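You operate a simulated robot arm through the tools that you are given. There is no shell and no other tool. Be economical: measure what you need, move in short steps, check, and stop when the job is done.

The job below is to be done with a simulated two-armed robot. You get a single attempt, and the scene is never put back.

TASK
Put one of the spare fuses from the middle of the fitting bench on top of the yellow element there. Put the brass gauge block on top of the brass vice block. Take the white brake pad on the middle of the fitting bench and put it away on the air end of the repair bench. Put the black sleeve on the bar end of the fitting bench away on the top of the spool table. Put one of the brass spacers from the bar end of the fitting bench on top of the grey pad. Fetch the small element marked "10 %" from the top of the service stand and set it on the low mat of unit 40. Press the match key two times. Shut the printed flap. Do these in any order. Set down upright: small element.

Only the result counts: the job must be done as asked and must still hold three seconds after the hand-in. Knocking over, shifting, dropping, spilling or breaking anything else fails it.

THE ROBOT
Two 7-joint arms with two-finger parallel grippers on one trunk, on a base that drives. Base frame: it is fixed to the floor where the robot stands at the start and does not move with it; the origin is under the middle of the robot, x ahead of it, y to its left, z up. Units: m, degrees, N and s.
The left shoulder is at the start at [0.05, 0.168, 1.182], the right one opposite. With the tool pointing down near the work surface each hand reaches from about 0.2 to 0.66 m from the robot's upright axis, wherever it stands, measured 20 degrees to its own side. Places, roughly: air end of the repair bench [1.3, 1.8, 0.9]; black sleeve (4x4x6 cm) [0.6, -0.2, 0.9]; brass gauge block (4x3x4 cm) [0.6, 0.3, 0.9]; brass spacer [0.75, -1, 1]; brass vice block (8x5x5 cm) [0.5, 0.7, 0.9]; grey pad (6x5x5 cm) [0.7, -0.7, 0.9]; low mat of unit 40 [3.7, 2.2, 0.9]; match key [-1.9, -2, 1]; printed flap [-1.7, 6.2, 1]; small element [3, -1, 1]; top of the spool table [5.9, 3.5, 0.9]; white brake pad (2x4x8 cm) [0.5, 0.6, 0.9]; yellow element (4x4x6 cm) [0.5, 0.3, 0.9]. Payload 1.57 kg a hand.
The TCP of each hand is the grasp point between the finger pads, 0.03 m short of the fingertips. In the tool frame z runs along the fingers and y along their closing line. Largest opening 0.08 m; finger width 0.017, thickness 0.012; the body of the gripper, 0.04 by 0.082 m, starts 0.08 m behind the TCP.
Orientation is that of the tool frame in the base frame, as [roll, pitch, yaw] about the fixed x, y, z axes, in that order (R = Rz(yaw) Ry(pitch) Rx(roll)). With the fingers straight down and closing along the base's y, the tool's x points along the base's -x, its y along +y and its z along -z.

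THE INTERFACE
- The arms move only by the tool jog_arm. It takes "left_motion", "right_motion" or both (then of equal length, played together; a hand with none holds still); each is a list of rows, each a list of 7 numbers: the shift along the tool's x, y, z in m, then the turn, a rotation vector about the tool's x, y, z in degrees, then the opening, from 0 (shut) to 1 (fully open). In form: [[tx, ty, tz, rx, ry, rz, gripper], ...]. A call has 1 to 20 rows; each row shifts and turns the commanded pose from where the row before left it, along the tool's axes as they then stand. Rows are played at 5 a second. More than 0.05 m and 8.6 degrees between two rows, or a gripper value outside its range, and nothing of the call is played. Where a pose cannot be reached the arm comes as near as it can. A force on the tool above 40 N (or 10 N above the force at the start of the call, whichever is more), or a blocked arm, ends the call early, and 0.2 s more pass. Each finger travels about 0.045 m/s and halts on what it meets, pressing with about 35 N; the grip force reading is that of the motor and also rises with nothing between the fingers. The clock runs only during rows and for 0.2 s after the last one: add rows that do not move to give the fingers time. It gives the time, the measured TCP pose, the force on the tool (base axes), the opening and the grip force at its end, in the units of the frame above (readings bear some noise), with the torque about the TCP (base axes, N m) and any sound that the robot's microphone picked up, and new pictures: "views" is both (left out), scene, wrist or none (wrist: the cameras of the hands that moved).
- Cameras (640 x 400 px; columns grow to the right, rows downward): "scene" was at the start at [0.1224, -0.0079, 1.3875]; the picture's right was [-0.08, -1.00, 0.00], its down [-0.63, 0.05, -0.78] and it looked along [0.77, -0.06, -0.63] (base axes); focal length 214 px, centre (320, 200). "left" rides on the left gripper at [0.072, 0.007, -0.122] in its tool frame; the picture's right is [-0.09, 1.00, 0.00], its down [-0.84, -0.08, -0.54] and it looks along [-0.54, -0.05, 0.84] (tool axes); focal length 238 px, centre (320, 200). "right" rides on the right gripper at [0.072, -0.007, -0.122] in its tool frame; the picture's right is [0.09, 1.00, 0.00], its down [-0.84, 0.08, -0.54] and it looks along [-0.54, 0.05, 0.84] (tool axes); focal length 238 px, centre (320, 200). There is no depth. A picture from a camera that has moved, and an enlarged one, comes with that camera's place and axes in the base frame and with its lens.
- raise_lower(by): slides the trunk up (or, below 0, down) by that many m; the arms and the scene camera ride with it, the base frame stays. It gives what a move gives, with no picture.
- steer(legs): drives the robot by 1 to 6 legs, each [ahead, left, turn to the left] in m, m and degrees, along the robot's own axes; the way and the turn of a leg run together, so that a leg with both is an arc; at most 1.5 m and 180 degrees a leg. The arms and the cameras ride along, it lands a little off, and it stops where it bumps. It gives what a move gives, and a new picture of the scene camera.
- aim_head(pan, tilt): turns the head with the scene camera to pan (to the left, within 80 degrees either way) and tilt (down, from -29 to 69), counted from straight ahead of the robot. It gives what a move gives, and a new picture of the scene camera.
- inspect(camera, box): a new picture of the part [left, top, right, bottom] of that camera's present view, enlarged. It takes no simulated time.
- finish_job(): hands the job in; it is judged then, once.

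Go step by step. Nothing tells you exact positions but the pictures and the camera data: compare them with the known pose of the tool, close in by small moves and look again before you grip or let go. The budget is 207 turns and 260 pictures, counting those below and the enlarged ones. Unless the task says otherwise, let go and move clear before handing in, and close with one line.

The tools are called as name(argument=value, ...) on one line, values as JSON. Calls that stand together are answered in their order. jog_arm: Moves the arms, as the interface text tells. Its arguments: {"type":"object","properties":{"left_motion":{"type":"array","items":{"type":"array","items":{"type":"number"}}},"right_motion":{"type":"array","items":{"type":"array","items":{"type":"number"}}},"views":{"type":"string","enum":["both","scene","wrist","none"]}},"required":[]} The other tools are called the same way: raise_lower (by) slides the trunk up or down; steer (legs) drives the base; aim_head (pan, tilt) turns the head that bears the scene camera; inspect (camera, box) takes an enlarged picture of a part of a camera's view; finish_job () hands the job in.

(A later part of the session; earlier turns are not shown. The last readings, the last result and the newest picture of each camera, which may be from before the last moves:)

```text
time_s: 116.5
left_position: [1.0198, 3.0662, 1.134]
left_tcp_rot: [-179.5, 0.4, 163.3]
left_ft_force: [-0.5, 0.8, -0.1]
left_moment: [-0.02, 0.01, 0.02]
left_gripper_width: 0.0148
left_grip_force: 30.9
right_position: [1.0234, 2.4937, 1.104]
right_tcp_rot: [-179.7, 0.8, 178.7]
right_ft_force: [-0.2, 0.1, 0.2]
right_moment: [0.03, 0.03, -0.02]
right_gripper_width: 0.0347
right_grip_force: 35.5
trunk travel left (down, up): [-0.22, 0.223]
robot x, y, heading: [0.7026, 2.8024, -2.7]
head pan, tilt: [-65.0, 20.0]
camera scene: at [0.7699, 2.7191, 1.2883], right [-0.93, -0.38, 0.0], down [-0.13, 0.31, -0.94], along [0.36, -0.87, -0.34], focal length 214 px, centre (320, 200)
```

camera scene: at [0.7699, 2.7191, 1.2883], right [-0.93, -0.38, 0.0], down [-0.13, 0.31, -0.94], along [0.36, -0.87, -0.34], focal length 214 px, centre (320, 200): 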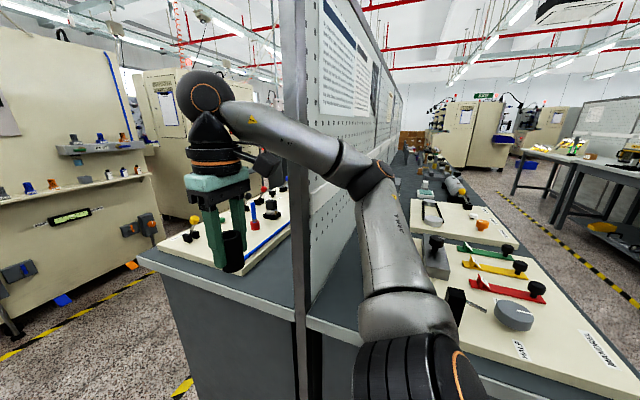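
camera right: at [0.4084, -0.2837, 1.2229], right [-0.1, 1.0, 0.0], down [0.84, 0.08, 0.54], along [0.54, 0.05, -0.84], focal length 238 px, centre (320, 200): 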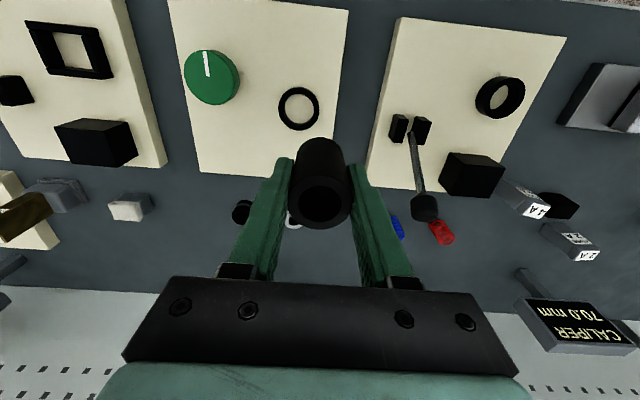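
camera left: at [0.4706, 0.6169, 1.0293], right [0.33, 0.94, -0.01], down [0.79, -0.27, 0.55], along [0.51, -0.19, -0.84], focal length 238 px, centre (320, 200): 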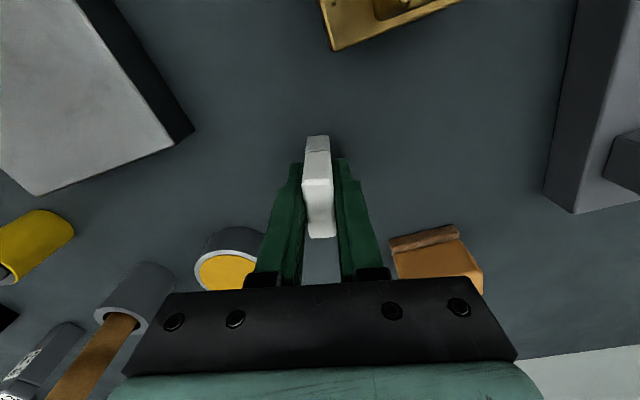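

The right forearm touched the pegboard end post. I'll back off, move left, then go forward again.

steer(legs=[[-0.12, 0.05, 0], [0, 0.45, 0]])

```text
time_s: 120.0
left_position: [0.9276, 3.5652, 1.1325]
left_tcp_rot: [-179.6, 0.0, 163.5]
left_ft_force: [0.8, 0.5, -1.3]
left_moment: [-0.04, -0.01, 0.01]
left_gripper_width: 0.0151
left_grip_force: 31.3
right_position: [0.9305, 2.9942, 1.1022]
right_tcp_rot: [-179.9, 0.6, 178.8]
right_ft_force: [0.4, -0.8, -1.2]
right_moment: [-0.01, -0.02, -0.02]
right_gripper_width: 0.0348
right_grip_force: 35.4
trunk travel left (down, up): [-0.22, 0.223]
robot x, y, heading: [0.6029, 3.3071, -2.8]
head pan, tilt: [-65.0, 20.0]
camera scene: at [0.6782, 3.2183, 1.2877], right [-0.93, -0.38, 0.0], down [-0.13, 0.32, -0.94], along [0.35, -0.87, -0.34], focal length 214 px, centre (320, 200)
```

scene: 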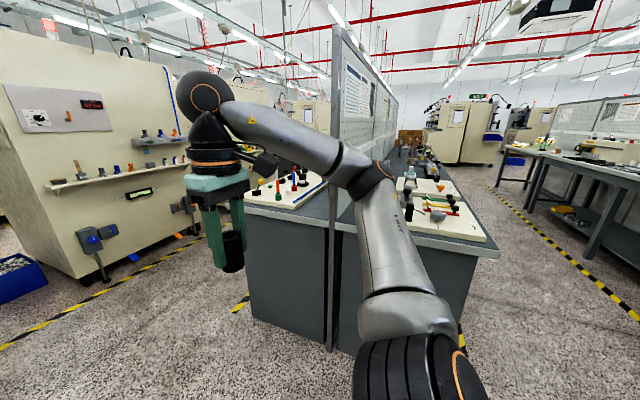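

Clear now. I'll drive forward past the bench end, turn around and come alongside the repair bench from its aisle.

aim_head(pan=0, tilt=25)

steer(legs=[[1.35, 0.06, 0], [0, 0, 91], [0, 0, 90]])

```text
time_s: 121.4
left_position: [0.9267, 3.5651, 1.1337]
left_tcp_rot: [-179.5, 0.1, 163.4]
left_ft_force: [-0.5, 0.2, 0.2]
left_moment: [0.04, -0.03, 0.02]
left_gripper_width: 0.0151
left_grip_force: 31.2
right_position: [0.9316, 2.9936, 1.1021]
right_tcp_rot: [-179.9, 0.6, 178.8]
right_ft_force: [-0.1, -0.3, -0.3]
right_moment: [-0.03, -0.02, -0.04]
right_gripper_width: 0.0348
right_grip_force: 34.9
trunk travel left (down, up): [-0.22, 0.223]
robot x, y, heading: [0.6078, 3.3068, -2.8]
head pan, tilt: [0.0, 25.0]
camera scene: at [0.7352, 3.2995, 1.2795], right [-0.05, -1.0, 0.0], down [-0.42, 0.02, -0.91], along [0.91, -0.05, -0.42], focal length 214 px, centre (320, 200)
```

scene: 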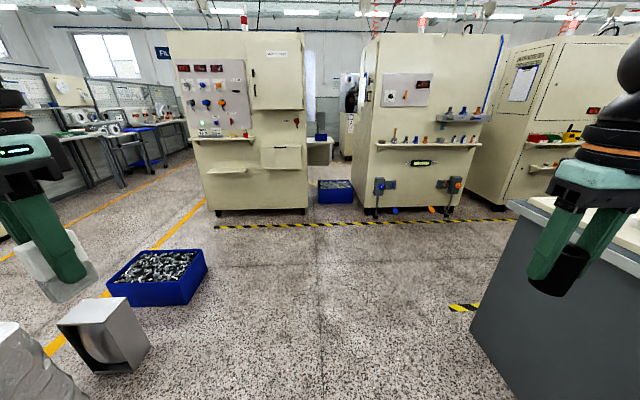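

```text
time_s: 135.9
left_position: [1.6486, 3.0412, 1.1329]
left_tcp_rot: [-179.6, 0.1, -16.5]
left_ft_force: [-0.1, 0.6, -0.8]
left_moment: [0.02, 0.02, -0.01]
left_gripper_width: 0.0153
left_grip_force: 30.8
right_position: [1.6432, 3.6125, 1.1018]
right_tcp_rot: [-179.9, 0.6, -1.0]
right_ft_force: [-0.2, 0.4, -0.2]
right_moment: [0.01, 0.0, 0.01]
right_gripper_width: 0.0347
right_grip_force: 35.1
trunk travel left (down, up): [-0.22, 0.223]
robot x, y, heading: [1.9694, 3.2966, 177.4]
head pan, tilt: [0.0, 25.0]
camera scene: at [1.8346, 3.3055, 1.2795], right [0.05, 1.0, 0.0], down [0.42, -0.02, -0.91], along [-0.91, 0.04, -0.42], focal length 214 px, centre (320, 200)
```

scene: 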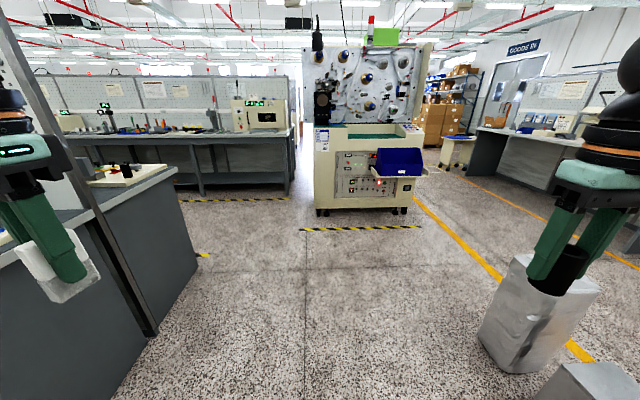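

Now squaring up and sliding left (−y) to come before the air end of the repair bench.

steer(legs=[[0, 0, 2.6], [0, 0.7, 0]])

aim_head(pan=30, tilt=30)

```text
time_s: 140.1
left_position: [1.645, 2.3365, 1.1339]
left_tcp_rot: [-179.6, 0.1, -15.3]
left_ft_force: [0.1, 0.4, -0.4]
left_moment: [-0.02, 0.0, -0.04]
left_gripper_width: 0.0153
left_grip_force: 31.0
right_position: [1.6276, 2.9084, 1.1027]
right_tcp_rot: [-179.9, 0.6, 0.3]
right_ft_force: [0.0, 0.2, -0.3]
right_moment: [0.02, -0.02, -0.02]
right_gripper_width: 0.0348
right_grip_force: 35.7
trunk travel left (down, up): [-0.22, 0.223]
robot x, y, heading: [1.9593, 2.6013, 178.7]
head pan, tilt: [0.0, 25.0]
camera scene: at [1.8245, 2.605, 1.2795], right [0.03, 1.0, 0.0], down [0.42, -0.01, -0.91], along [-0.91, 0.02, -0.42], focal length 214 px, centre (320, 200)
```

scene: 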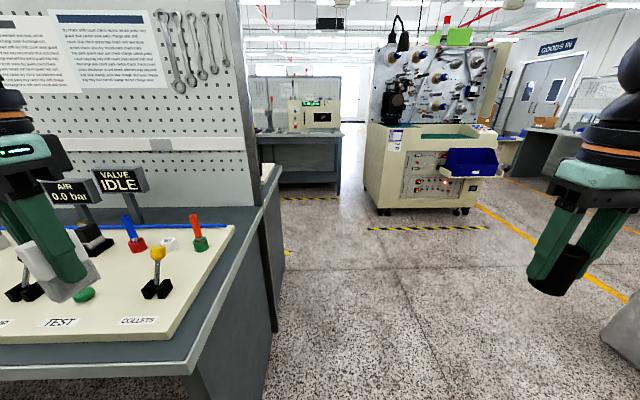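

```text
time_s: 141.1
left_position: [1.6439, 2.3373, 1.1336]
left_tcp_rot: [-179.6, 0.1, -15.3]
left_ft_force: [0.3, 0.6, 0.1]
left_moment: [-0.01, -0.01, 0.0]
left_gripper_width: 0.015
left_grip_force: 30.9
right_position: [1.6276, 2.9094, 1.1022]
right_tcp_rot: [-179.9, 0.6, 0.2]
right_ft_force: [-0.2, -1.6, -0.7]
right_moment: [0.0, 0.0, -0.02]
right_gripper_width: 0.0345
right_grip_force: 35.0
trunk travel left (down, up): [-0.22, 0.223]
robot x, y, heading: [1.954, 2.6001, 178.3]
head pan, tilt: [30.0, 30.0]
camera scene: at [1.8371, 2.5597, 1.2716], right [-0.48, 0.88, 0.0], down [0.44, 0.24, -0.87], along [-0.76, -0.41, -0.5], focal length 214 px, centre (320, 200)
```

scene: 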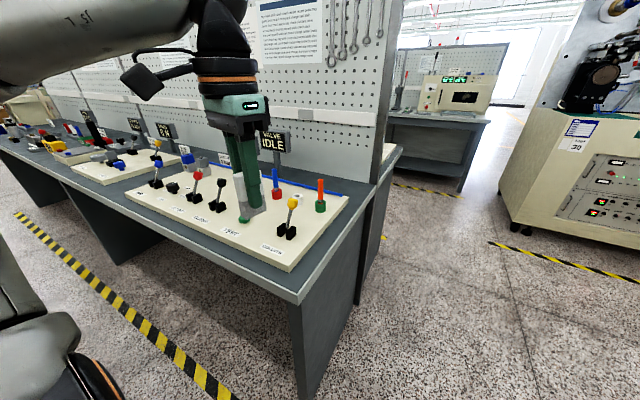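

The air-end panel is here. Sliding further left and looking down at the bench around (1.3, 1.8).

steer(legs=[[0.0, 0.5, 1.5]])

aim_head(pan=0, tilt=38)

```text
time_s: 144.0
left_position: [1.6459, 1.8218, 1.1328]
left_tcp_rot: [-179.6, 0.2, -13.6]
left_ft_force: [0.1, 0.0, -0.9]
left_moment: [0.04, 0.01, 0.0]
left_gripper_width: 0.0151
left_grip_force: 31.2
right_position: [1.6118, 2.3931, 1.1021]
right_tcp_rot: [-180.0, 0.6, 1.8]
right_ft_force: [-0.2, 0.2, -0.6]
right_moment: [-0.01, 0.01, 0.02]
right_gripper_width: 0.0349
right_grip_force: 35.0
trunk travel left (down, up): [-0.22, 0.223]
robot x, y, heading: [1.9511, 2.0967, -179.8]
head pan, tilt: [30.0, 30.0]
camera scene: at [1.8323, 2.0497, 1.2715], right [-0.5, 0.86, 0.0], down [0.43, 0.25, -0.87], along [-0.75, -0.43, -0.5], focal length 214 px, centre (320, 200)
```

scene: 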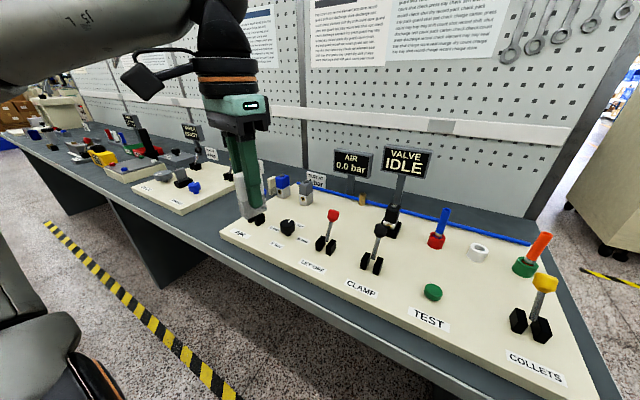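

```text
time_s: 145.0
left_position: [1.6451, 1.8204, 1.1337]
left_tcp_rot: [-179.6, 0.2, -13.7]
left_ft_force: [-0.1, 0.6, -0.7]
left_moment: [0.0, -0.03, -0.03]
left_gripper_width: 0.015
left_grip_force: 31.1
right_position: [1.6126, 2.3928, 1.1015]
right_tcp_rot: [-180.0, 0.5, 1.8]
right_ft_force: [-0.2, 0.6, -0.7]
right_moment: [0.0, -0.03, 0.0]
right_gripper_width: 0.0346
right_grip_force: 34.9
trunk travel left (down, up): [-0.22, 0.223]
robot x, y, heading: [1.9525, 2.0979, -179.8]
head pan, tilt: [0.0, 38.0]
camera scene: at [1.8242, 2.0952, 1.2592], right [0.0, 1.0, 0.0], down [0.62, 0.0, -0.79], along [-0.79, 0.0, -0.62], focal length 214 px, centre (320, 200)
```

scene: 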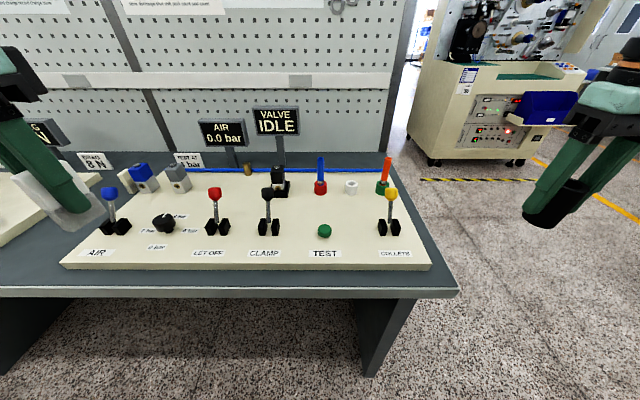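

The gap between the two cream panels at about y≈1.45, x≈1.4 is free bench surface within the air end. Raise the right hand a bit and move closer there.

jog_arm(right_motion=[[0, 0, -0.03, 0, 0, 0, 0], [0, 0, -0.03, 0, 0, 0, 0], [0, 0, 0, 0, 0, 0, 0]], views="none")

steer(legs=[[0, 0.4, 0], [0.1, 0, 0]])

aim_head(pan=25, tilt=45)

inspect(camera="left", box=[0, 0, 640, 400])

```text
time_s: 145.8
left_position: [1.6463, 1.8216, 1.1335]
left_tcp_rot: [-179.6, 0.1, -13.5]
left_ft_force: [0.5, 0.2, -0.9]
left_moment: [0.01, 0.04, 0.01]
left_gripper_width: 0.0149
left_grip_force: 30.9
right_position: [1.6146, 2.3945, 1.1623]
right_tcp_rot: [180.0, 0.6, 1.8]
right_ft_force: [-0.4, 0.6, 0.1]
right_moment: [0.02, 0.01, -0.03]
right_gripper_width: 0.0345
right_grip_force: 35.0
trunk travel left (down, up): [-0.22, 0.223]
robot x, y, heading: [1.954, 2.0942, -180.2]
head pan, tilt: [0.0, 38.0]
```

```text
time_s: 149.1
left_position: [1.5449, 1.4169, 1.1327]
left_tcp_rot: [-179.6, 0.0, -13.8]
left_ft_force: [-0.5, -0.3, -0.9]
left_moment: [0.02, -0.04, 0.01]
left_gripper_width: 0.0152
left_grip_force: 31.3
right_position: [1.5136, 1.9912, 1.1613]
right_tcp_rot: [-180.0, 0.6, 1.7]
right_ft_force: [0.0, -0.4, -0.3]
right_moment: [-0.02, -0.04, 0.0]
right_gripper_width: 0.0346
right_grip_force: 35.2
trunk travel left (down, up): [-0.22, 0.223]
robot x, y, heading: [1.8545, 1.6921, -180.2]
head pan, tilt: [0.0, 38.0]
camera scene: at [1.7237, 1.6918, 1.2591], right [0.0, 1.0, 0.0], down [0.62, 0.0, -0.79], along [-0.79, 0.0, -0.62], focal length 214 px, centre (320, 200)
```

scene: 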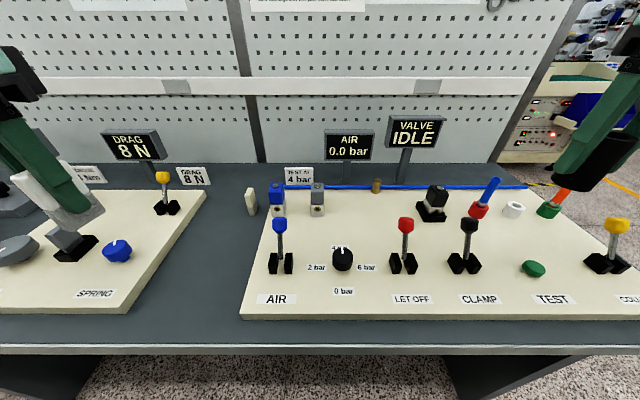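

```text
time_s: 149.9
left_position: [1.5461, 1.4188, 1.1325]
left_tcp_rot: [-179.5, 0.1, -13.7]
left_ft_force: [0.2, 0.6, -0.2]
left_moment: [-0.02, 0.01, -0.03]
left_gripper_width: 0.0151
left_grip_force: 31.4
right_position: [1.5136, 1.9888, 1.1613]
right_tcp_rot: [-179.9, 0.6, 1.6]
right_ft_force: [0.3, -1.3, -0.4]
right_moment: [0.0, -0.02, 0.0]
right_gripper_width: 0.0346
right_grip_force: 35.4
trunk travel left (down, up): [-0.22, 0.223]
robot x, y, heading: [1.8521, 1.6911, -180.0]
head pan, tilt: [25.0, 45.0]
camera scene: at [1.737, 1.6575, 1.249], right [-0.42, 0.91, 0.0], down [0.64, 0.3, -0.71], along [-0.64, -0.3, -0.71], focal length 214 px, centre (320, 200)
```

scene: 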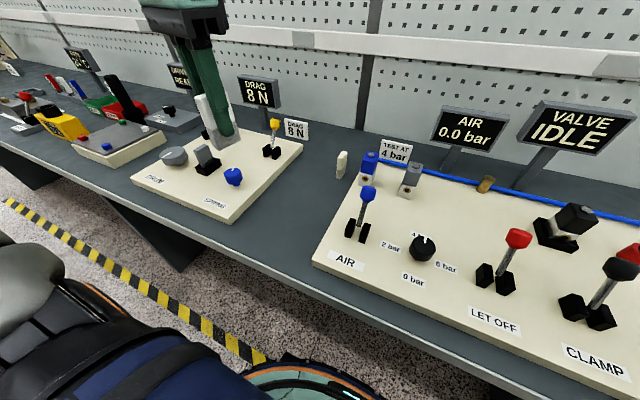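

```text
1.00 times, centred on (320, 200) of left
camera zoom: at [1.6145, 1.3933, 1.2539], right [-0.33, -0.95, -0.01], down [-0.79, 0.27, 0.54], along [-0.51, 0.18, -0.84], focal length 238 px, centre (320, 200)
```

zoom: 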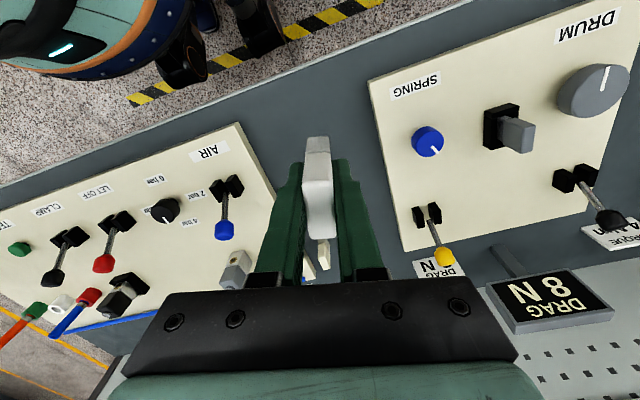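

A free bench strip lies between the panels; I'll set the pad down at about (1.43, 1.465).

jog_arm(left_motion=[[-0.041, -0.005, 0, 0, 0, 0, 0], [-0.041, -0.005, 0, 0, 0, 0, 0], [-0.041, -0.006, 0, 0, 0, 0, 0], [0, 0, 0.045, 0, 0, 0, 0], [0, 0, 0.045, 0, 0, 0, 0], [0, 0, 0.045, 0, 0, 0, 0], [0, 0, 0.045, 0, 0, 0, 0], [0, 0, 0.02, 0, 0, 0, 0], [0, 0, 0, 0, 0, 0, 0]], views="both")

```text
time_s: 151.9
left_position: [1.4317, 1.4636, 0.9326]
left_tcp_rot: [-179.6, 0.2, -13.7]
left_ft_force: [-0.7, -0.7, 0.1]
left_moment: [0.02, 0.02, -0.01]
left_gripper_width: 0.0151
left_grip_force: 31.5
right_position: [1.5137, 1.9897, 1.1603]
right_tcp_rot: [-179.8, 0.6, 1.7]
right_ft_force: [-0.9, 1.3, -1.4]
right_moment: [0.05, 0.01, 0.01]
right_gripper_width: 0.0346
right_grip_force: 34.9
trunk travel left (down, up): [-0.22, 0.223]
robot x, y, heading: [1.8549, 1.6934, -180.1]
head pan, tilt: [25.0, 45.0]
camera scene: at [1.737, 1.6575, 1.249], right [-0.42, 0.91, 0.0], down [0.64, 0.3, -0.71], along [-0.64, -0.3, -0.71], focal length 214 px, centre (320, 200)
camera left: at [1.5004, 1.4392, 1.0529], right [-0.33, -0.95, -0.01], down [-0.79, 0.27, 0.55], along [-0.51, 0.18, -0.84], focal length 238 px, centre (320, 200)
```

scene: 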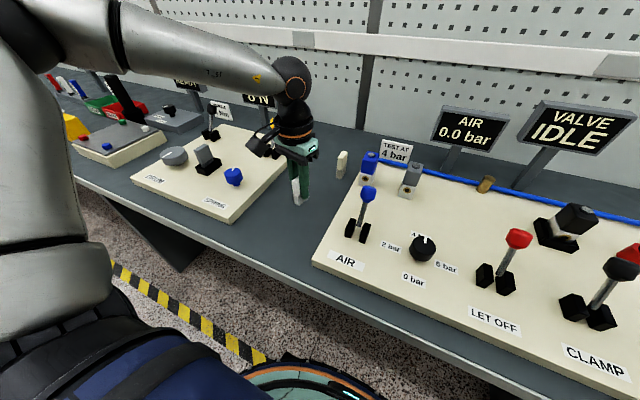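
left: 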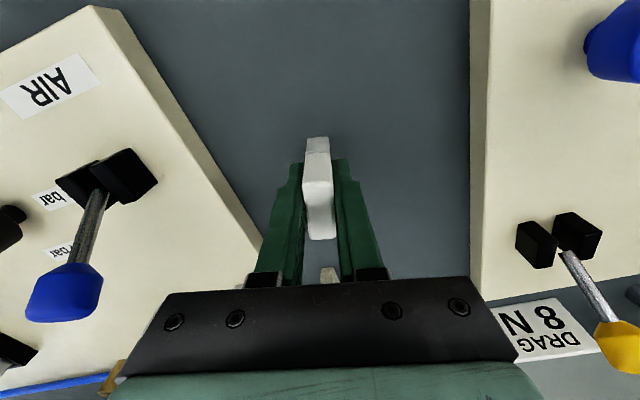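

Good spot. Lowering slowly to contact.

jog_arm(left_motion=[[0, 0, 0.01, 0, 0, 0, 0], [0, 0, 0.008, 0, 0, 0, 0], [0, 0, 0.003, 0, 0, 0, 0], [0, 0, 0, 0, 0, 0, 0]], views="none")

jog_arm(left_motion=[[0, 0, 0.002, 0, 0, 0, 0], [0, 0, 0.002, 0, 0, 0, 0], [0, 0, 0, 0, 0, 0, 0]], views="none")

```text
time_s: 152.9
left_position: [1.4303, 1.465, 0.9123]
left_tcp_rot: [-179.5, 0.2, -13.8]
left_ft_force: [-0.4, 0.3, -0.3]
left_moment: [-0.01, -0.03, 0.03]
left_gripper_width: 0.0148
left_grip_force: 31.5
right_position: [1.5147, 1.9907, 1.161]
right_tcp_rot: [-180.0, 0.6, 1.8]
right_ft_force: [-0.8, -0.2, -0.7]
right_moment: [0.02, -0.03, -0.01]
right_gripper_width: 0.0347
right_grip_force: 34.4
trunk travel left (down, up): [-0.22, 0.223]
robot x, y, heading: [1.8504, 1.6961, -180.0]
head pan, tilt: [25.0, 45.0]
```

```text
time_s: 153.7
left_position: [1.4303, 1.4645, 0.9087]
left_tcp_rot: [-179.6, 0.2, -13.7]
left_ft_force: [-0.3, 0.7, 0.2]
left_moment: [0.02, 0.06, -0.02]
left_gripper_width: 0.0152
left_grip_force: 31.4
right_position: [1.5145, 1.9898, 1.162]
right_tcp_rot: [-179.8, 0.6, 1.7]
right_ft_force: [0.0, -0.9, 0.4]
right_moment: [0.0, -0.03, -0.01]
right_gripper_width: 0.0346
right_grip_force: 34.4
trunk travel left (down, up): [-0.22, 0.223]
robot x, y, heading: [1.852, 1.6927, -180.0]
head pan, tilt: [25.0, 45.0]
```

jog_arm(left_motion=[[0, 0, 0.0015, 0, 0, 0, 0], [0, 0, 0.0015, 0, 0, 0, 0], [0, 0, 0, 0, 0, 0, 0]], views="none")

inspect(camera="scene", box=[250, 130, 378, 210])

```text
time_s: 154.5
left_position: [1.4315, 1.4652, 0.9085]
left_tcp_rot: [-179.8, 0.5, -13.7]
left_ft_force: [0.8, -3.5, 25.1]
left_moment: [-0.23, -0.16, 0.03]
left_gripper_width: 0.0152
left_grip_force: 31.0
right_position: [1.5162, 1.9901, 1.163]
right_tcp_rot: [-180.0, 0.7, 1.6]
right_ft_force: [0.0, -0.5, -0.6]
right_moment: [-0.04, 0.0, 0.01]
right_gripper_width: 0.0346
right_grip_force: 34.5
trunk travel left (down, up): [-0.22, 0.223]
robot x, y, heading: [1.8515, 1.6939, -179.8]
head pan, tilt: [25.0, 45.0]
```

```text
5.00 times, centred on (314, 170) of scene
camera zoom: at [1.7388, 1.658, 1.2495], right [-0.42, 0.91, 0.0], down [0.64, 0.3, -0.71], along [-0.64, -0.3, -0.71], focal length 1072 px, centre (350, 350)
```

zoom: 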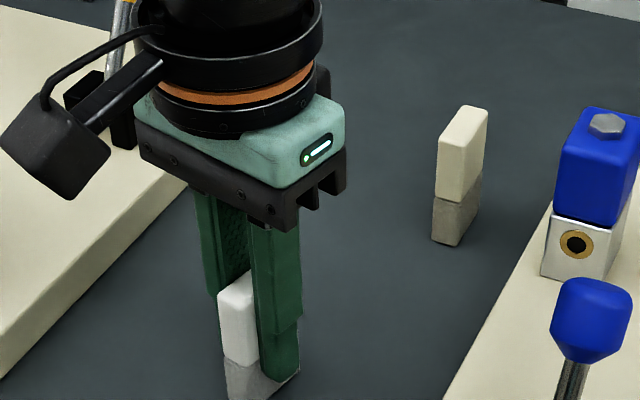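

Contact; another pad stands right behind, so this is a sensible place. Release and rise.

jog_arm(left_motion=[[0, 0, -0.0015, 0, 0, 0, 0.1], [0, 0, 0, 0, 0, 0, 0.3], [0, 0, 0, 0, 0, 0, 0.5], [0, 0, 0, 0, 0, 0, 0.5], [0, 0, -0.03, 0, 0, 0, 0.5], [0, 0, -0.045, 0, 0, 0, 0.5], [0, 0, -0.045, 0, 0, 0, 0.7], [0, 0, -0.045, 0, 0, 0, 1], [0.04, 0, -0.02, 0, 0, 0, 1], [0.04, 0, 0, 0, 0, 0, 1], [0, 0, 0, 0, 0, 0, 1]], views="both")

```text
time_s: 156.9
left_position: [1.5091, 1.4451, 1.0922]
left_tcp_rot: [-179.6, 0.1, -13.8]
left_ft_force: [-0.4, 0.7, 0.6]
left_moment: [0.0, 0.02, -0.01]
left_gripper_width: 0.0801
left_grip_force: 0.0
right_position: [1.5129, 1.9913, 1.1608]
right_tcp_rot: [-179.8, 0.6, 1.8]
right_ft_force: [-0.5, 0.3, -0.4]
right_moment: [0.0, -0.01, 0.01]
right_gripper_width: 0.0347
right_grip_force: 34.3
trunk travel left (down, up): [-0.22, 0.223]
robot x, y, heading: [1.8537, 1.6908, -180.2]
head pan, tilt: [25.0, 45.0]
camera scene: at [1.7369, 1.6576, 1.2489], right [-0.42, 0.91, 0.0], down [0.64, 0.3, -0.71], along [-0.64, -0.3, -0.71], focal length 214 px, centre (320, 200)
camera left: at [1.5774, 1.4199, 1.2123], right [-0.33, -0.95, -0.01], down [-0.79, 0.27, 0.54], along [-0.51, 0.18, -0.84], focal length 238 px, centre (320, 200)
```

scene: 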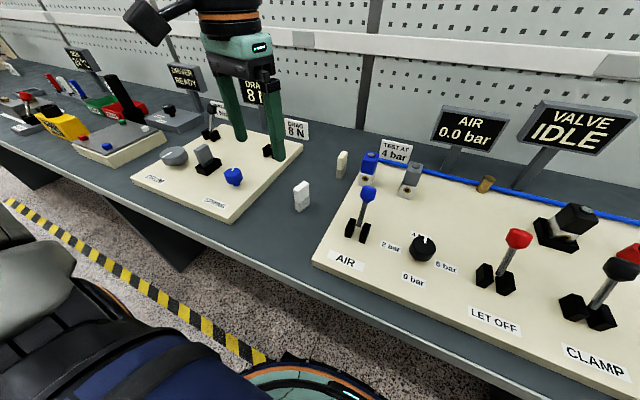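
left: 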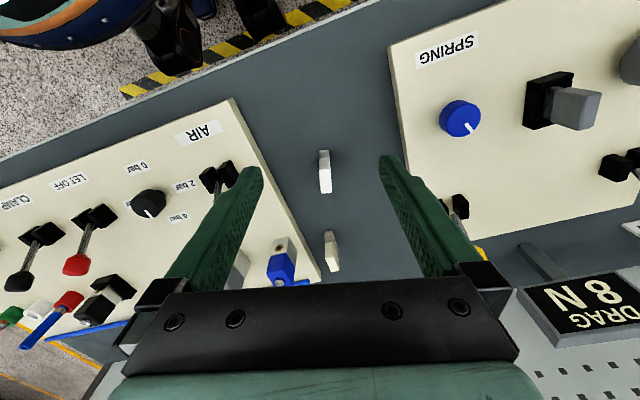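

The pad stands. Next the service stand near (3, −1). Backing off and driving along the aisle (−y), head looking that way.

aim_head(pan=78, tilt=15)

steer(legs=[[-0.35, 0, 0], [0, 1.3, 0]])

```text
time_s: 158.2
left_position: [1.5074, 1.4451, 1.0914]
left_tcp_rot: [-179.6, 0.1, -13.7]
left_ft_force: [-0.5, 0.3, -0.4]
left_moment: [-0.03, -0.02, 0.0]
left_gripper_width: 0.0799
left_grip_force: 0.1
right_position: [1.5152, 1.9905, 1.1615]
right_tcp_rot: [-179.9, 0.7, 1.8]
right_ft_force: [1.1, -0.4, -0.4]
right_moment: [-0.03, 0.05, -0.01]
right_gripper_width: 0.0349
right_grip_force: 34.9
trunk travel left (down, up): [-0.22, 0.223]
robot x, y, heading: [1.8528, 1.6955, -180.1]
head pan, tilt: [78.0, 15.0]
camera scene: at [1.7913, 1.6006, 1.2957], right [-0.98, 0.21, 0.0], down [0.05, 0.25, -0.97], along [-0.2, -0.94, -0.26], focal length 214 px, centre (320, 200)
```

scene: 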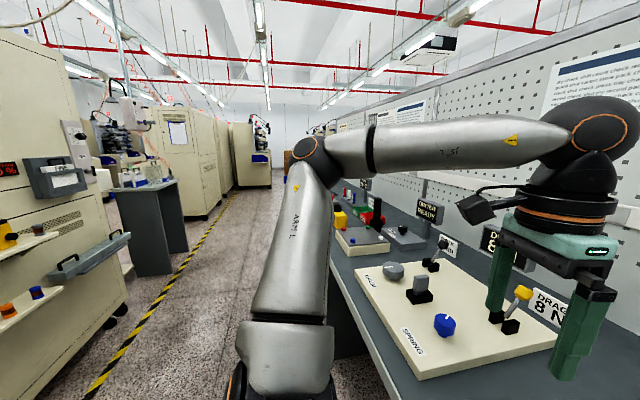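

```text
time_s: 166.6
left_position: [1.8512, 0.1487, 1.0909]
left_tcp_rot: [-179.5, 0.1, -14.6]
left_ft_force: [0.9, 0.3, 0.2]
left_moment: [0.01, -0.02, -0.01]
left_gripper_width: 0.08
left_grip_force: 0.1
right_position: [1.8654, 0.6929, 1.1614]
right_tcp_rot: [-179.8, 0.6, 0.8]
right_ft_force: [0.2, -0.1, -0.1]
right_moment: [-0.01, -0.01, 0.01]
right_gripper_width: 0.0349
right_grip_force: 34.8
trunk travel left (down, up): [-0.22, 0.223]
robot x, y, heading: [2.1985, 0.3905, 179.2]
head pan, tilt: [78.0, 15.0]
camera scene: at [2.1361, 0.2991, 1.2958], right [-0.97, 0.22, 0.0], down [0.06, 0.25, -0.97], along [-0.22, -0.94, -0.26], focal length 214 px, centre (320, 200)
```

scene: 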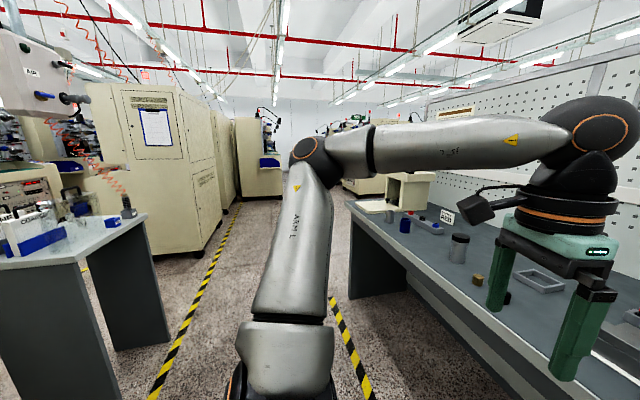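

I see the service stand (grey, blue trays on top) near (2.9, −1.0). Turning to face +x and looking at it.

aim_head(pan=-40, tilt=20)

steer(legs=[[0, 0, 90], [0, 0, 90.8]])

```text
time_s: 168.6
left_position: [1.8509, 0.148, 1.0921]
left_tcp_rot: [-179.6, 0.0, -14.7]
left_ft_force: [-0.1, -0.4, 0.2]
left_moment: [0.0, -0.01, -0.02]
left_gripper_width: 0.0801
left_grip_force: 0.1
right_position: [1.8653, 0.6939, 1.1623]
right_tcp_rot: [-179.8, 0.6, 0.8]
right_ft_force: [0.6, 0.1, -0.5]
right_moment: [0.0, -0.01, 0.02]
right_gripper_width: 0.0345
right_grip_force: 35.5
trunk travel left (down, up): [-0.22, 0.223]
robot x, y, heading: [2.1989, 0.3916, 179.0]
head pan, tilt: [-40.0, 20.0]
camera scene: at [2.0865, 0.4513, 1.2876], right [0.65, 0.76, 0.0], down [0.26, -0.22, -0.94], along [-0.71, 0.61, -0.34], focal length 214 px, centre (320, 200)
```

scene: 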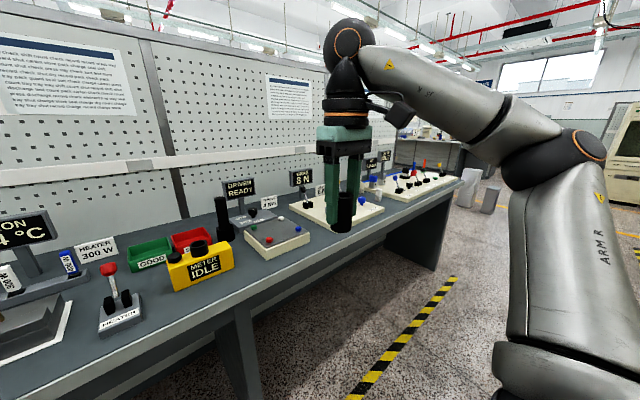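

```text
time_s: 176.6
left_position: [2.5527, 0.6265, 1.0922]
left_tcp_rot: [-179.6, 0.2, 164.5]
left_ft_force: [0.9, -0.3, -1.0]
left_moment: [0.01, -0.03, 0.0]
left_gripper_width: 0.0801
left_grip_force: 0.0
right_position: [2.5299, 0.0825, 1.1616]
right_tcp_rot: [-179.9, 0.6, 179.9]
right_ft_force: [-1.2, 0.3, -1.0]
right_moment: [-0.02, -0.03, 0.02]
right_gripper_width: 0.0346
right_grip_force: 35.0
trunk travel left (down, up): [-0.22, 0.223]
robot x, y, heading: [2.2025, 0.3904, -1.8]
head pan, tilt: [-40.0, 20.0]
camera scene: at [2.3065, 0.3266, 1.2876], right [-0.67, -0.75, 0.0], down [-0.26, 0.23, -0.94], along [0.7, -0.63, -0.34], focal length 214 px, centre (320, 200)
```

scene: 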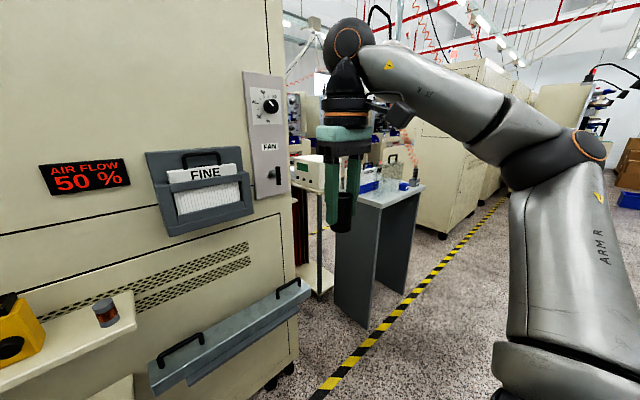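

Moving right along the aisle toward the stand.

steer(legs=[[0, -1.2, 1.8]])

aim_head(pan=0, tilt=28)

```text
time_s: 182.7
left_position: [2.5227, -0.5688, 1.0917]
left_tcp_rot: [-179.6, 0.0, 165.6]
left_ft_force: [0.1, 0.5, -0.2]
left_moment: [0.02, -0.01, 0.02]
left_gripper_width: 0.08
left_grip_force: 0.0
right_position: [2.5101, -1.115, 1.1613]
right_tcp_rot: [-180.0, 0.6, -178.9]
right_ft_force: [0.1, -0.1, -1.2]
right_moment: [0.01, 0.01, 0.01]
right_gripper_width: 0.0347
right_grip_force: 35.6
trunk travel left (down, up): [-0.22, 0.223]
robot x, y, heading: [2.1747, -0.815, -0.8]
head pan, tilt: [-40.0, 20.0]
camera scene: at [2.2821, -0.8743, 1.2876], right [-0.65, -0.76, 0.0], down [-0.26, 0.22, -0.94], along [0.71, -0.61, -0.34], focal length 214 px, centre (320, 200)
```

scene: 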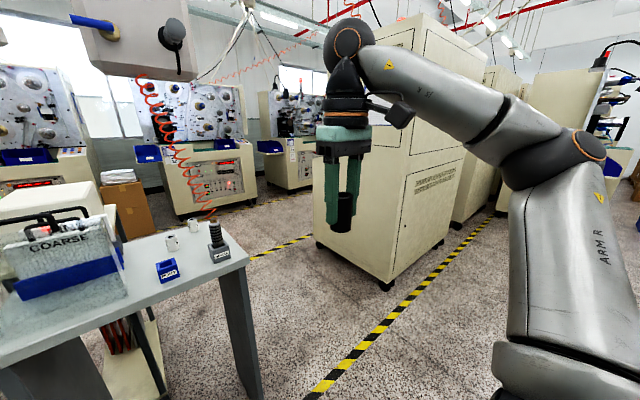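

```text
time_s: 183.8
left_position: [2.523, -0.5692, 1.0912]
left_tcp_rot: [-179.6, 0.2, 165.5]
left_ft_force: [-0.3, -0.5, 0.0]
left_moment: [0.0, 0.04, -0.01]
left_gripper_width: 0.0802
left_grip_force: 0.0
right_position: [2.51, -1.1149, 1.1608]
right_tcp_rot: [-179.9, 0.6, -178.9]
right_ft_force: [-0.1, -0.2, -0.2]
right_moment: [0.0, 0.0, -0.02]
right_gripper_width: 0.0346
right_grip_force: 34.5
trunk travel left (down, up): [-0.22, 0.223]
robot x, y, heading: [2.1741, -0.8097, -0.9]
head pan, tilt: [0.0, 28.0]
camera scene: at [2.3027, -0.8146, 1.2748], right [-0.01, -1.0, 0.0], down [-0.47, 0.01, -0.88], along [0.88, -0.01, -0.47], focal length 214 px, centre (320, 200)
```

scene: 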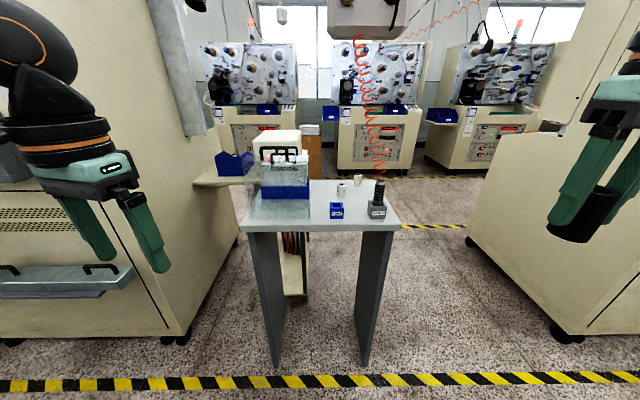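

inspect(camera="scene", box=[230, 130, 410, 242])

```text
3.56 times, centred on (320, 186) of scene
camera zoom: at [2.3027, -0.8146, 1.2748], right [-0.01, -1.0, 0.0], down [-0.47, 0.01, -0.88], along [0.88, -0.01, -0.47], focal length 763 px, centre (320, 250)
```

zoom: 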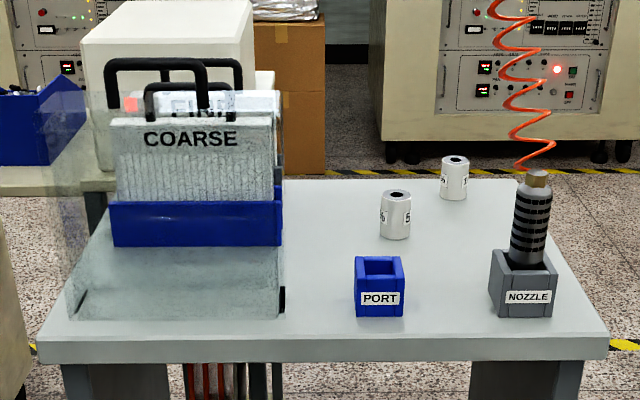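

Two small elements: the front one reads "5 %", the rear one (≈3.14, −0.99) starts with "1". A hose hangs in front, so I'll come at the stand from its right side through the gap. Driving to the gap.

aim_head(pan=-20, tilt=30)

steer(legs=[[0, -0.8, 0.9]])

```text
time_s: 184.6
left_position: [2.5235, -0.5688, 1.0921]
left_tcp_rot: [-179.6, 0.2, 165.5]
left_ft_force: [1.3, -0.3, 0.7]
left_moment: [-0.02, -0.03, 0.0]
left_gripper_width: 0.0798
left_grip_force: 0.0
right_position: [2.5105, -1.1141, 1.1617]
right_tcp_rot: [-179.8, 0.7, -179.0]
right_ft_force: [0.4, -0.6, -0.4]
right_moment: [-0.02, -0.01, 0.01]
right_gripper_width: 0.0347
right_grip_force: 34.6
trunk travel left (down, up): [-0.22, 0.223]
robot x, y, heading: [2.1739, -0.8106, -0.6]
head pan, tilt: [-20.0, 30.0]
camera scene: at [2.2962, -0.8453, 1.2716], right [-0.35, -0.94, 0.0], down [-0.47, 0.18, -0.87], along [0.81, -0.31, -0.5], focal length 214 px, centre (320, 200)
```

scene: 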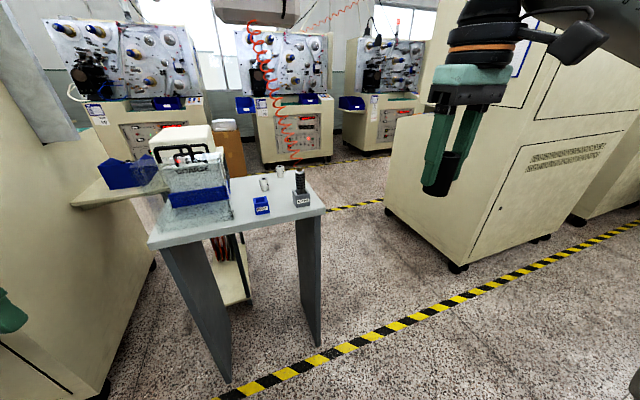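

```text
time_s: 188.8
left_position: [2.515, -1.3619, 1.0905]
left_tcp_rot: [-179.6, 0.1, 166.0]
left_ft_force: [-0.2, 0.3, 0.4]
left_moment: [0.0, -0.01, -0.02]
left_gripper_width: 0.0799
left_grip_force: 0.0
right_position: [2.5056, -1.9068, 1.1611]
right_tcp_rot: [-180.0, 0.6, -178.5]
right_ft_force: [-0.4, -0.3, -0.3]
right_moment: [0.0, -0.02, -0.01]
right_gripper_width: 0.0345
right_grip_force: 35.4
trunk travel left (down, up): [-0.22, 0.223]
robot x, y, heading: [2.1698, -1.6084, -0.3]
head pan, tilt: [-20.0, 30.0]
camera scene: at [2.2899, -1.6398, 1.2716], right [-0.35, -0.94, 0.0], down [-0.47, 0.17, -0.87], along [0.81, -0.3, -0.5], focal length 214 px, centre (320, 200)
```

scene: 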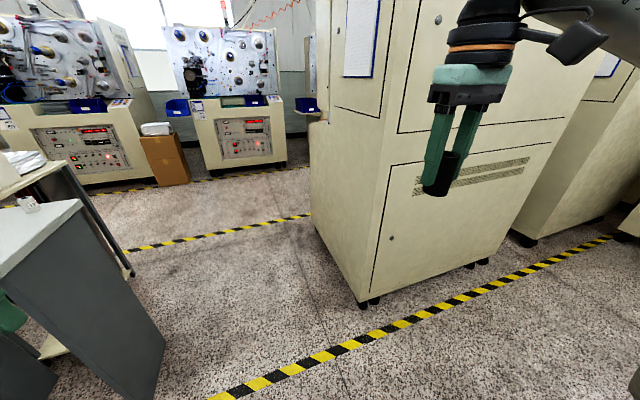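

The gap is about 1.05 m wide. Driving in along its middle, then turning left to face the stand.

steer(legs=[[0.6, 0.05, 0.3], [0.62, 0, 0]])

steer(legs=[[0, 0, 45], [0, 0, 45]])

aim_head(pan=10, tilt=35)

```text
time_s: 195.3
left_position: [3.7186, -1.3015, 1.0911]
left_tcp_rot: [-179.5, 0.1, 166.7]
left_ft_force: [-0.3, 0.1, -0.6]
left_moment: [0.01, -0.04, -0.02]
left_gripper_width: 0.0799
left_grip_force: 0.1
right_position: [3.7157, -1.8469, 1.1616]
right_tcp_rot: [-179.9, 0.6, -177.8]
right_ft_force: [0.4, 1.0, 0.0]
right_moment: [0.0, -0.03, 0.04]
right_gripper_width: 0.0349
right_grip_force: 34.7
trunk travel left (down, up): [-0.22, 0.223]
robot x, y, heading: [3.3743, -1.5512, 0.5]
head pan, tilt: [-20.0, 30.0]
camera scene: at [3.4971, -1.5819, 1.2715], right [-0.33, -0.94, 0.0], down [-0.47, 0.17, -0.87], along [0.82, -0.29, -0.5], focal length 214 px, centre (320, 200)
```

scene: 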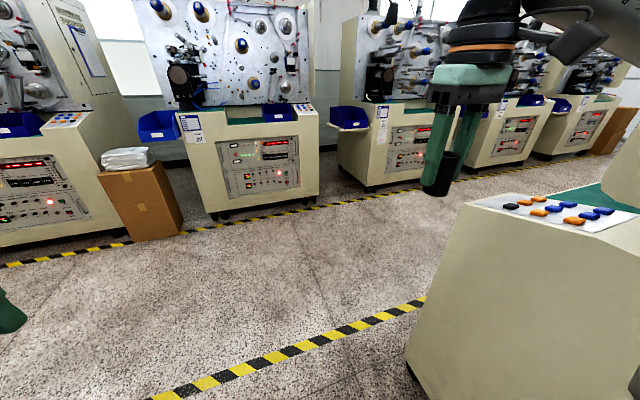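

```text
time_s: 199.8
left_position: [3.1247, -1.2077, 1.0912]
left_tcp_rot: [-179.6, 0.3, -103.5]
left_ft_force: [-0.3, 1.3, -0.8]
left_moment: [0.01, 0.0, -0.02]
left_gripper_width: 0.0799
left_grip_force: 0.0
right_position: [3.6708, -1.2101, 1.1621]
right_tcp_rot: [-180.0, 0.7, -88.1]
right_ft_force: [-0.4, -0.4, -1.0]
right_moment: [0.03, -0.01, -0.01]
right_gripper_width: 0.0346
right_grip_force: 35.2
trunk travel left (down, up): [-0.22, 0.223]
robot x, y, heading: [3.3767, -1.5507, 90.2]
head pan, tilt: [-20.0, 30.0]
camera scene: at [3.4019, -1.4269, 1.2716], right [0.94, -0.34, 0.0], down [-0.17, -0.47, -0.87], along [0.29, 0.81, -0.5], focal length 214 px, centre (320, 200)
```

scene: 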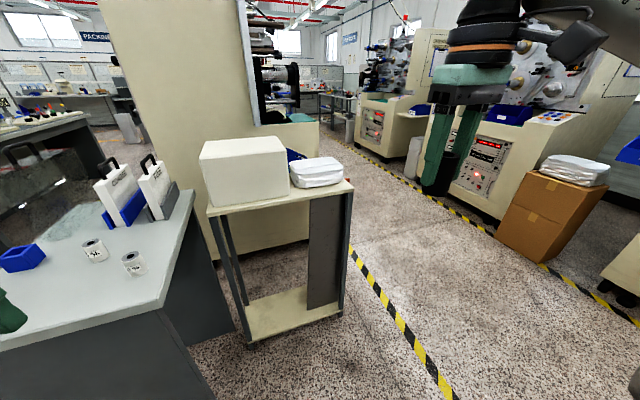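

```text
time_s: 200.8
left_position: [3.1254, -1.2075, 1.0917]
left_tcp_rot: [-179.6, 0.2, -103.4]
left_ft_force: [-0.1, 0.5, -0.1]
left_moment: [0.02, -0.01, 0.03]
left_gripper_width: 0.08
left_grip_force: 0.0
right_position: [3.6713, -1.2119, 1.1619]
right_tcp_rot: [-179.8, 0.6, -88.1]
right_ft_force: [0.0, -0.1, -0.3]
right_moment: [0.0, 0.0, 0.0]
right_gripper_width: 0.0349
right_grip_force: 34.7
trunk travel left (down, up): [-0.22, 0.223]
robot x, y, heading: [3.3743, -1.5522, 90.4]
head pan, tilt: [10.0, 35.0]
camera scene: at [3.3559, -1.4254, 1.2638], right [0.98, 0.18, 0.0], down [0.1, -0.56, -0.82], along [-0.15, 0.81, -0.57], focal length 214 px, centre (320, 200)
```

scene: 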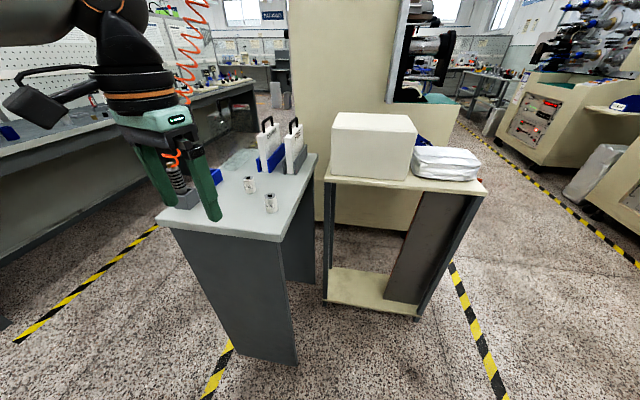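

inspect(camera="scene", box=[130, 100, 330, 225])

inspect(camera="left", box=[0, 0, 640, 400])

```text
3.20 times, centred on (230, 162) of scene
camera zoom: at [3.3559, -1.4254, 1.2638], right [0.98, 0.18, 0.0], down [0.1, -0.56, -0.82], along [-0.15, 0.81, -0.57], focal length 686 px, centre (608, 320)
```

zoom: 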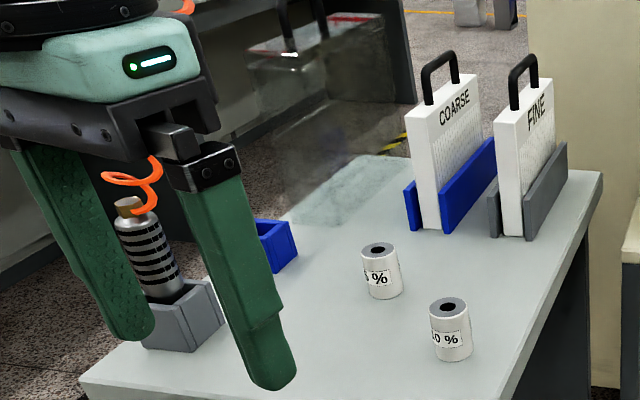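

```text
1.00 times, centred on (320, 200) of left
camera zoom: at [3.1018, -1.2764, 1.2122], right [-0.95, 0.32, -0.01], down [0.27, 0.79, 0.54], along [0.18, 0.51, -0.84], focal length 238 px, centre (320, 200)
```

zoom: 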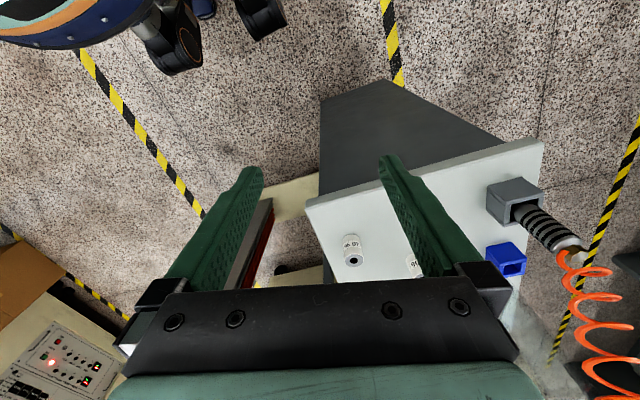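

The rear-right one is the "10 %" element at about (3.145, −0.990), top z≈0.945. Driving 0.12 forward first to get it within reach.

steer(legs=[[0.12, 0, 0]])

jog_arm(left_motion=[[-0.033, 0.009, 0, 0, 0, 0, 1], [-0.033, 0.008, 0.01, 0, 0, 0, 1], [-0.033, 0.008, 0.01, 0, 0, 0, 1], [0, 0, 0, 0, 0, 0, 1]], views="wrist")

```text
time_s: 202.0
left_position: [3.1249, -1.0839, 1.0912]
left_tcp_rot: [-179.6, 0.1, -103.5]
left_ft_force: [-0.5, 0.8, -0.2]
left_moment: [-0.01, -0.02, -0.01]
left_gripper_width: 0.0799
left_grip_force: 0.1
right_position: [3.6691, -1.0894, 1.1609]
right_tcp_rot: [-179.9, 0.5, -88.0]
right_ft_force: [0.0, 0.7, -0.5]
right_moment: [-0.04, -0.01, 0.0]
right_gripper_width: 0.0346
right_grip_force: 34.7
trunk travel left (down, up): [-0.22, 0.223]
robot x, y, heading: [3.372, -1.4316, 90.2]
head pan, tilt: [10.0, 35.0]
camera scene: at [3.3552, -1.3029, 1.2637], right [0.98, 0.18, 0.0], down [0.1, -0.56, -0.82], along [-0.15, 0.81, -0.57], focal length 214 px, centre (320, 200)
```

scene: 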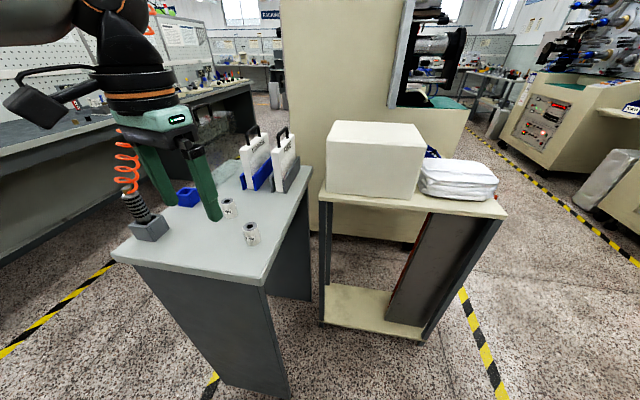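

```text
time_s: 203.0
left_position: [3.1229, -0.9845, 1.0709]
left_tcp_rot: [-179.8, 0.2, -103.4]
left_ft_force: [-0.3, 0.1, -0.3]
left_moment: [-0.01, 0.0, -0.03]
left_gripper_width: 0.0799
left_grip_force: 0.1
right_position: [3.67, -1.0892, 1.162]
right_tcp_rot: [-179.9, 0.6, -88.1]
right_ft_force: [-0.9, 0.4, -1.0]
right_moment: [-0.01, 0.0, 0.03]
right_gripper_width: 0.0347
right_grip_force: 34.9
trunk travel left (down, up): [-0.22, 0.223]
robot x, y, heading: [3.3732, -1.4283, 90.5]
head pan, tilt: [10.0, 35.0]
camera left: at [3.0995, -1.0534, 1.1908], right [-0.95, 0.32, -0.01], down [0.27, 0.79, 0.55], along [0.18, 0.51, -0.84], focal length 238 px, centre (320, 200)
```

left: 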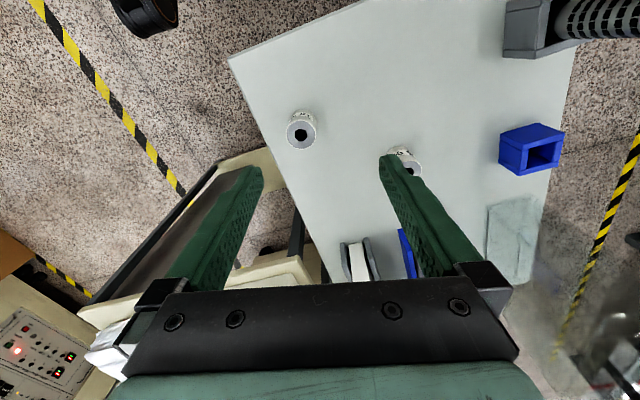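

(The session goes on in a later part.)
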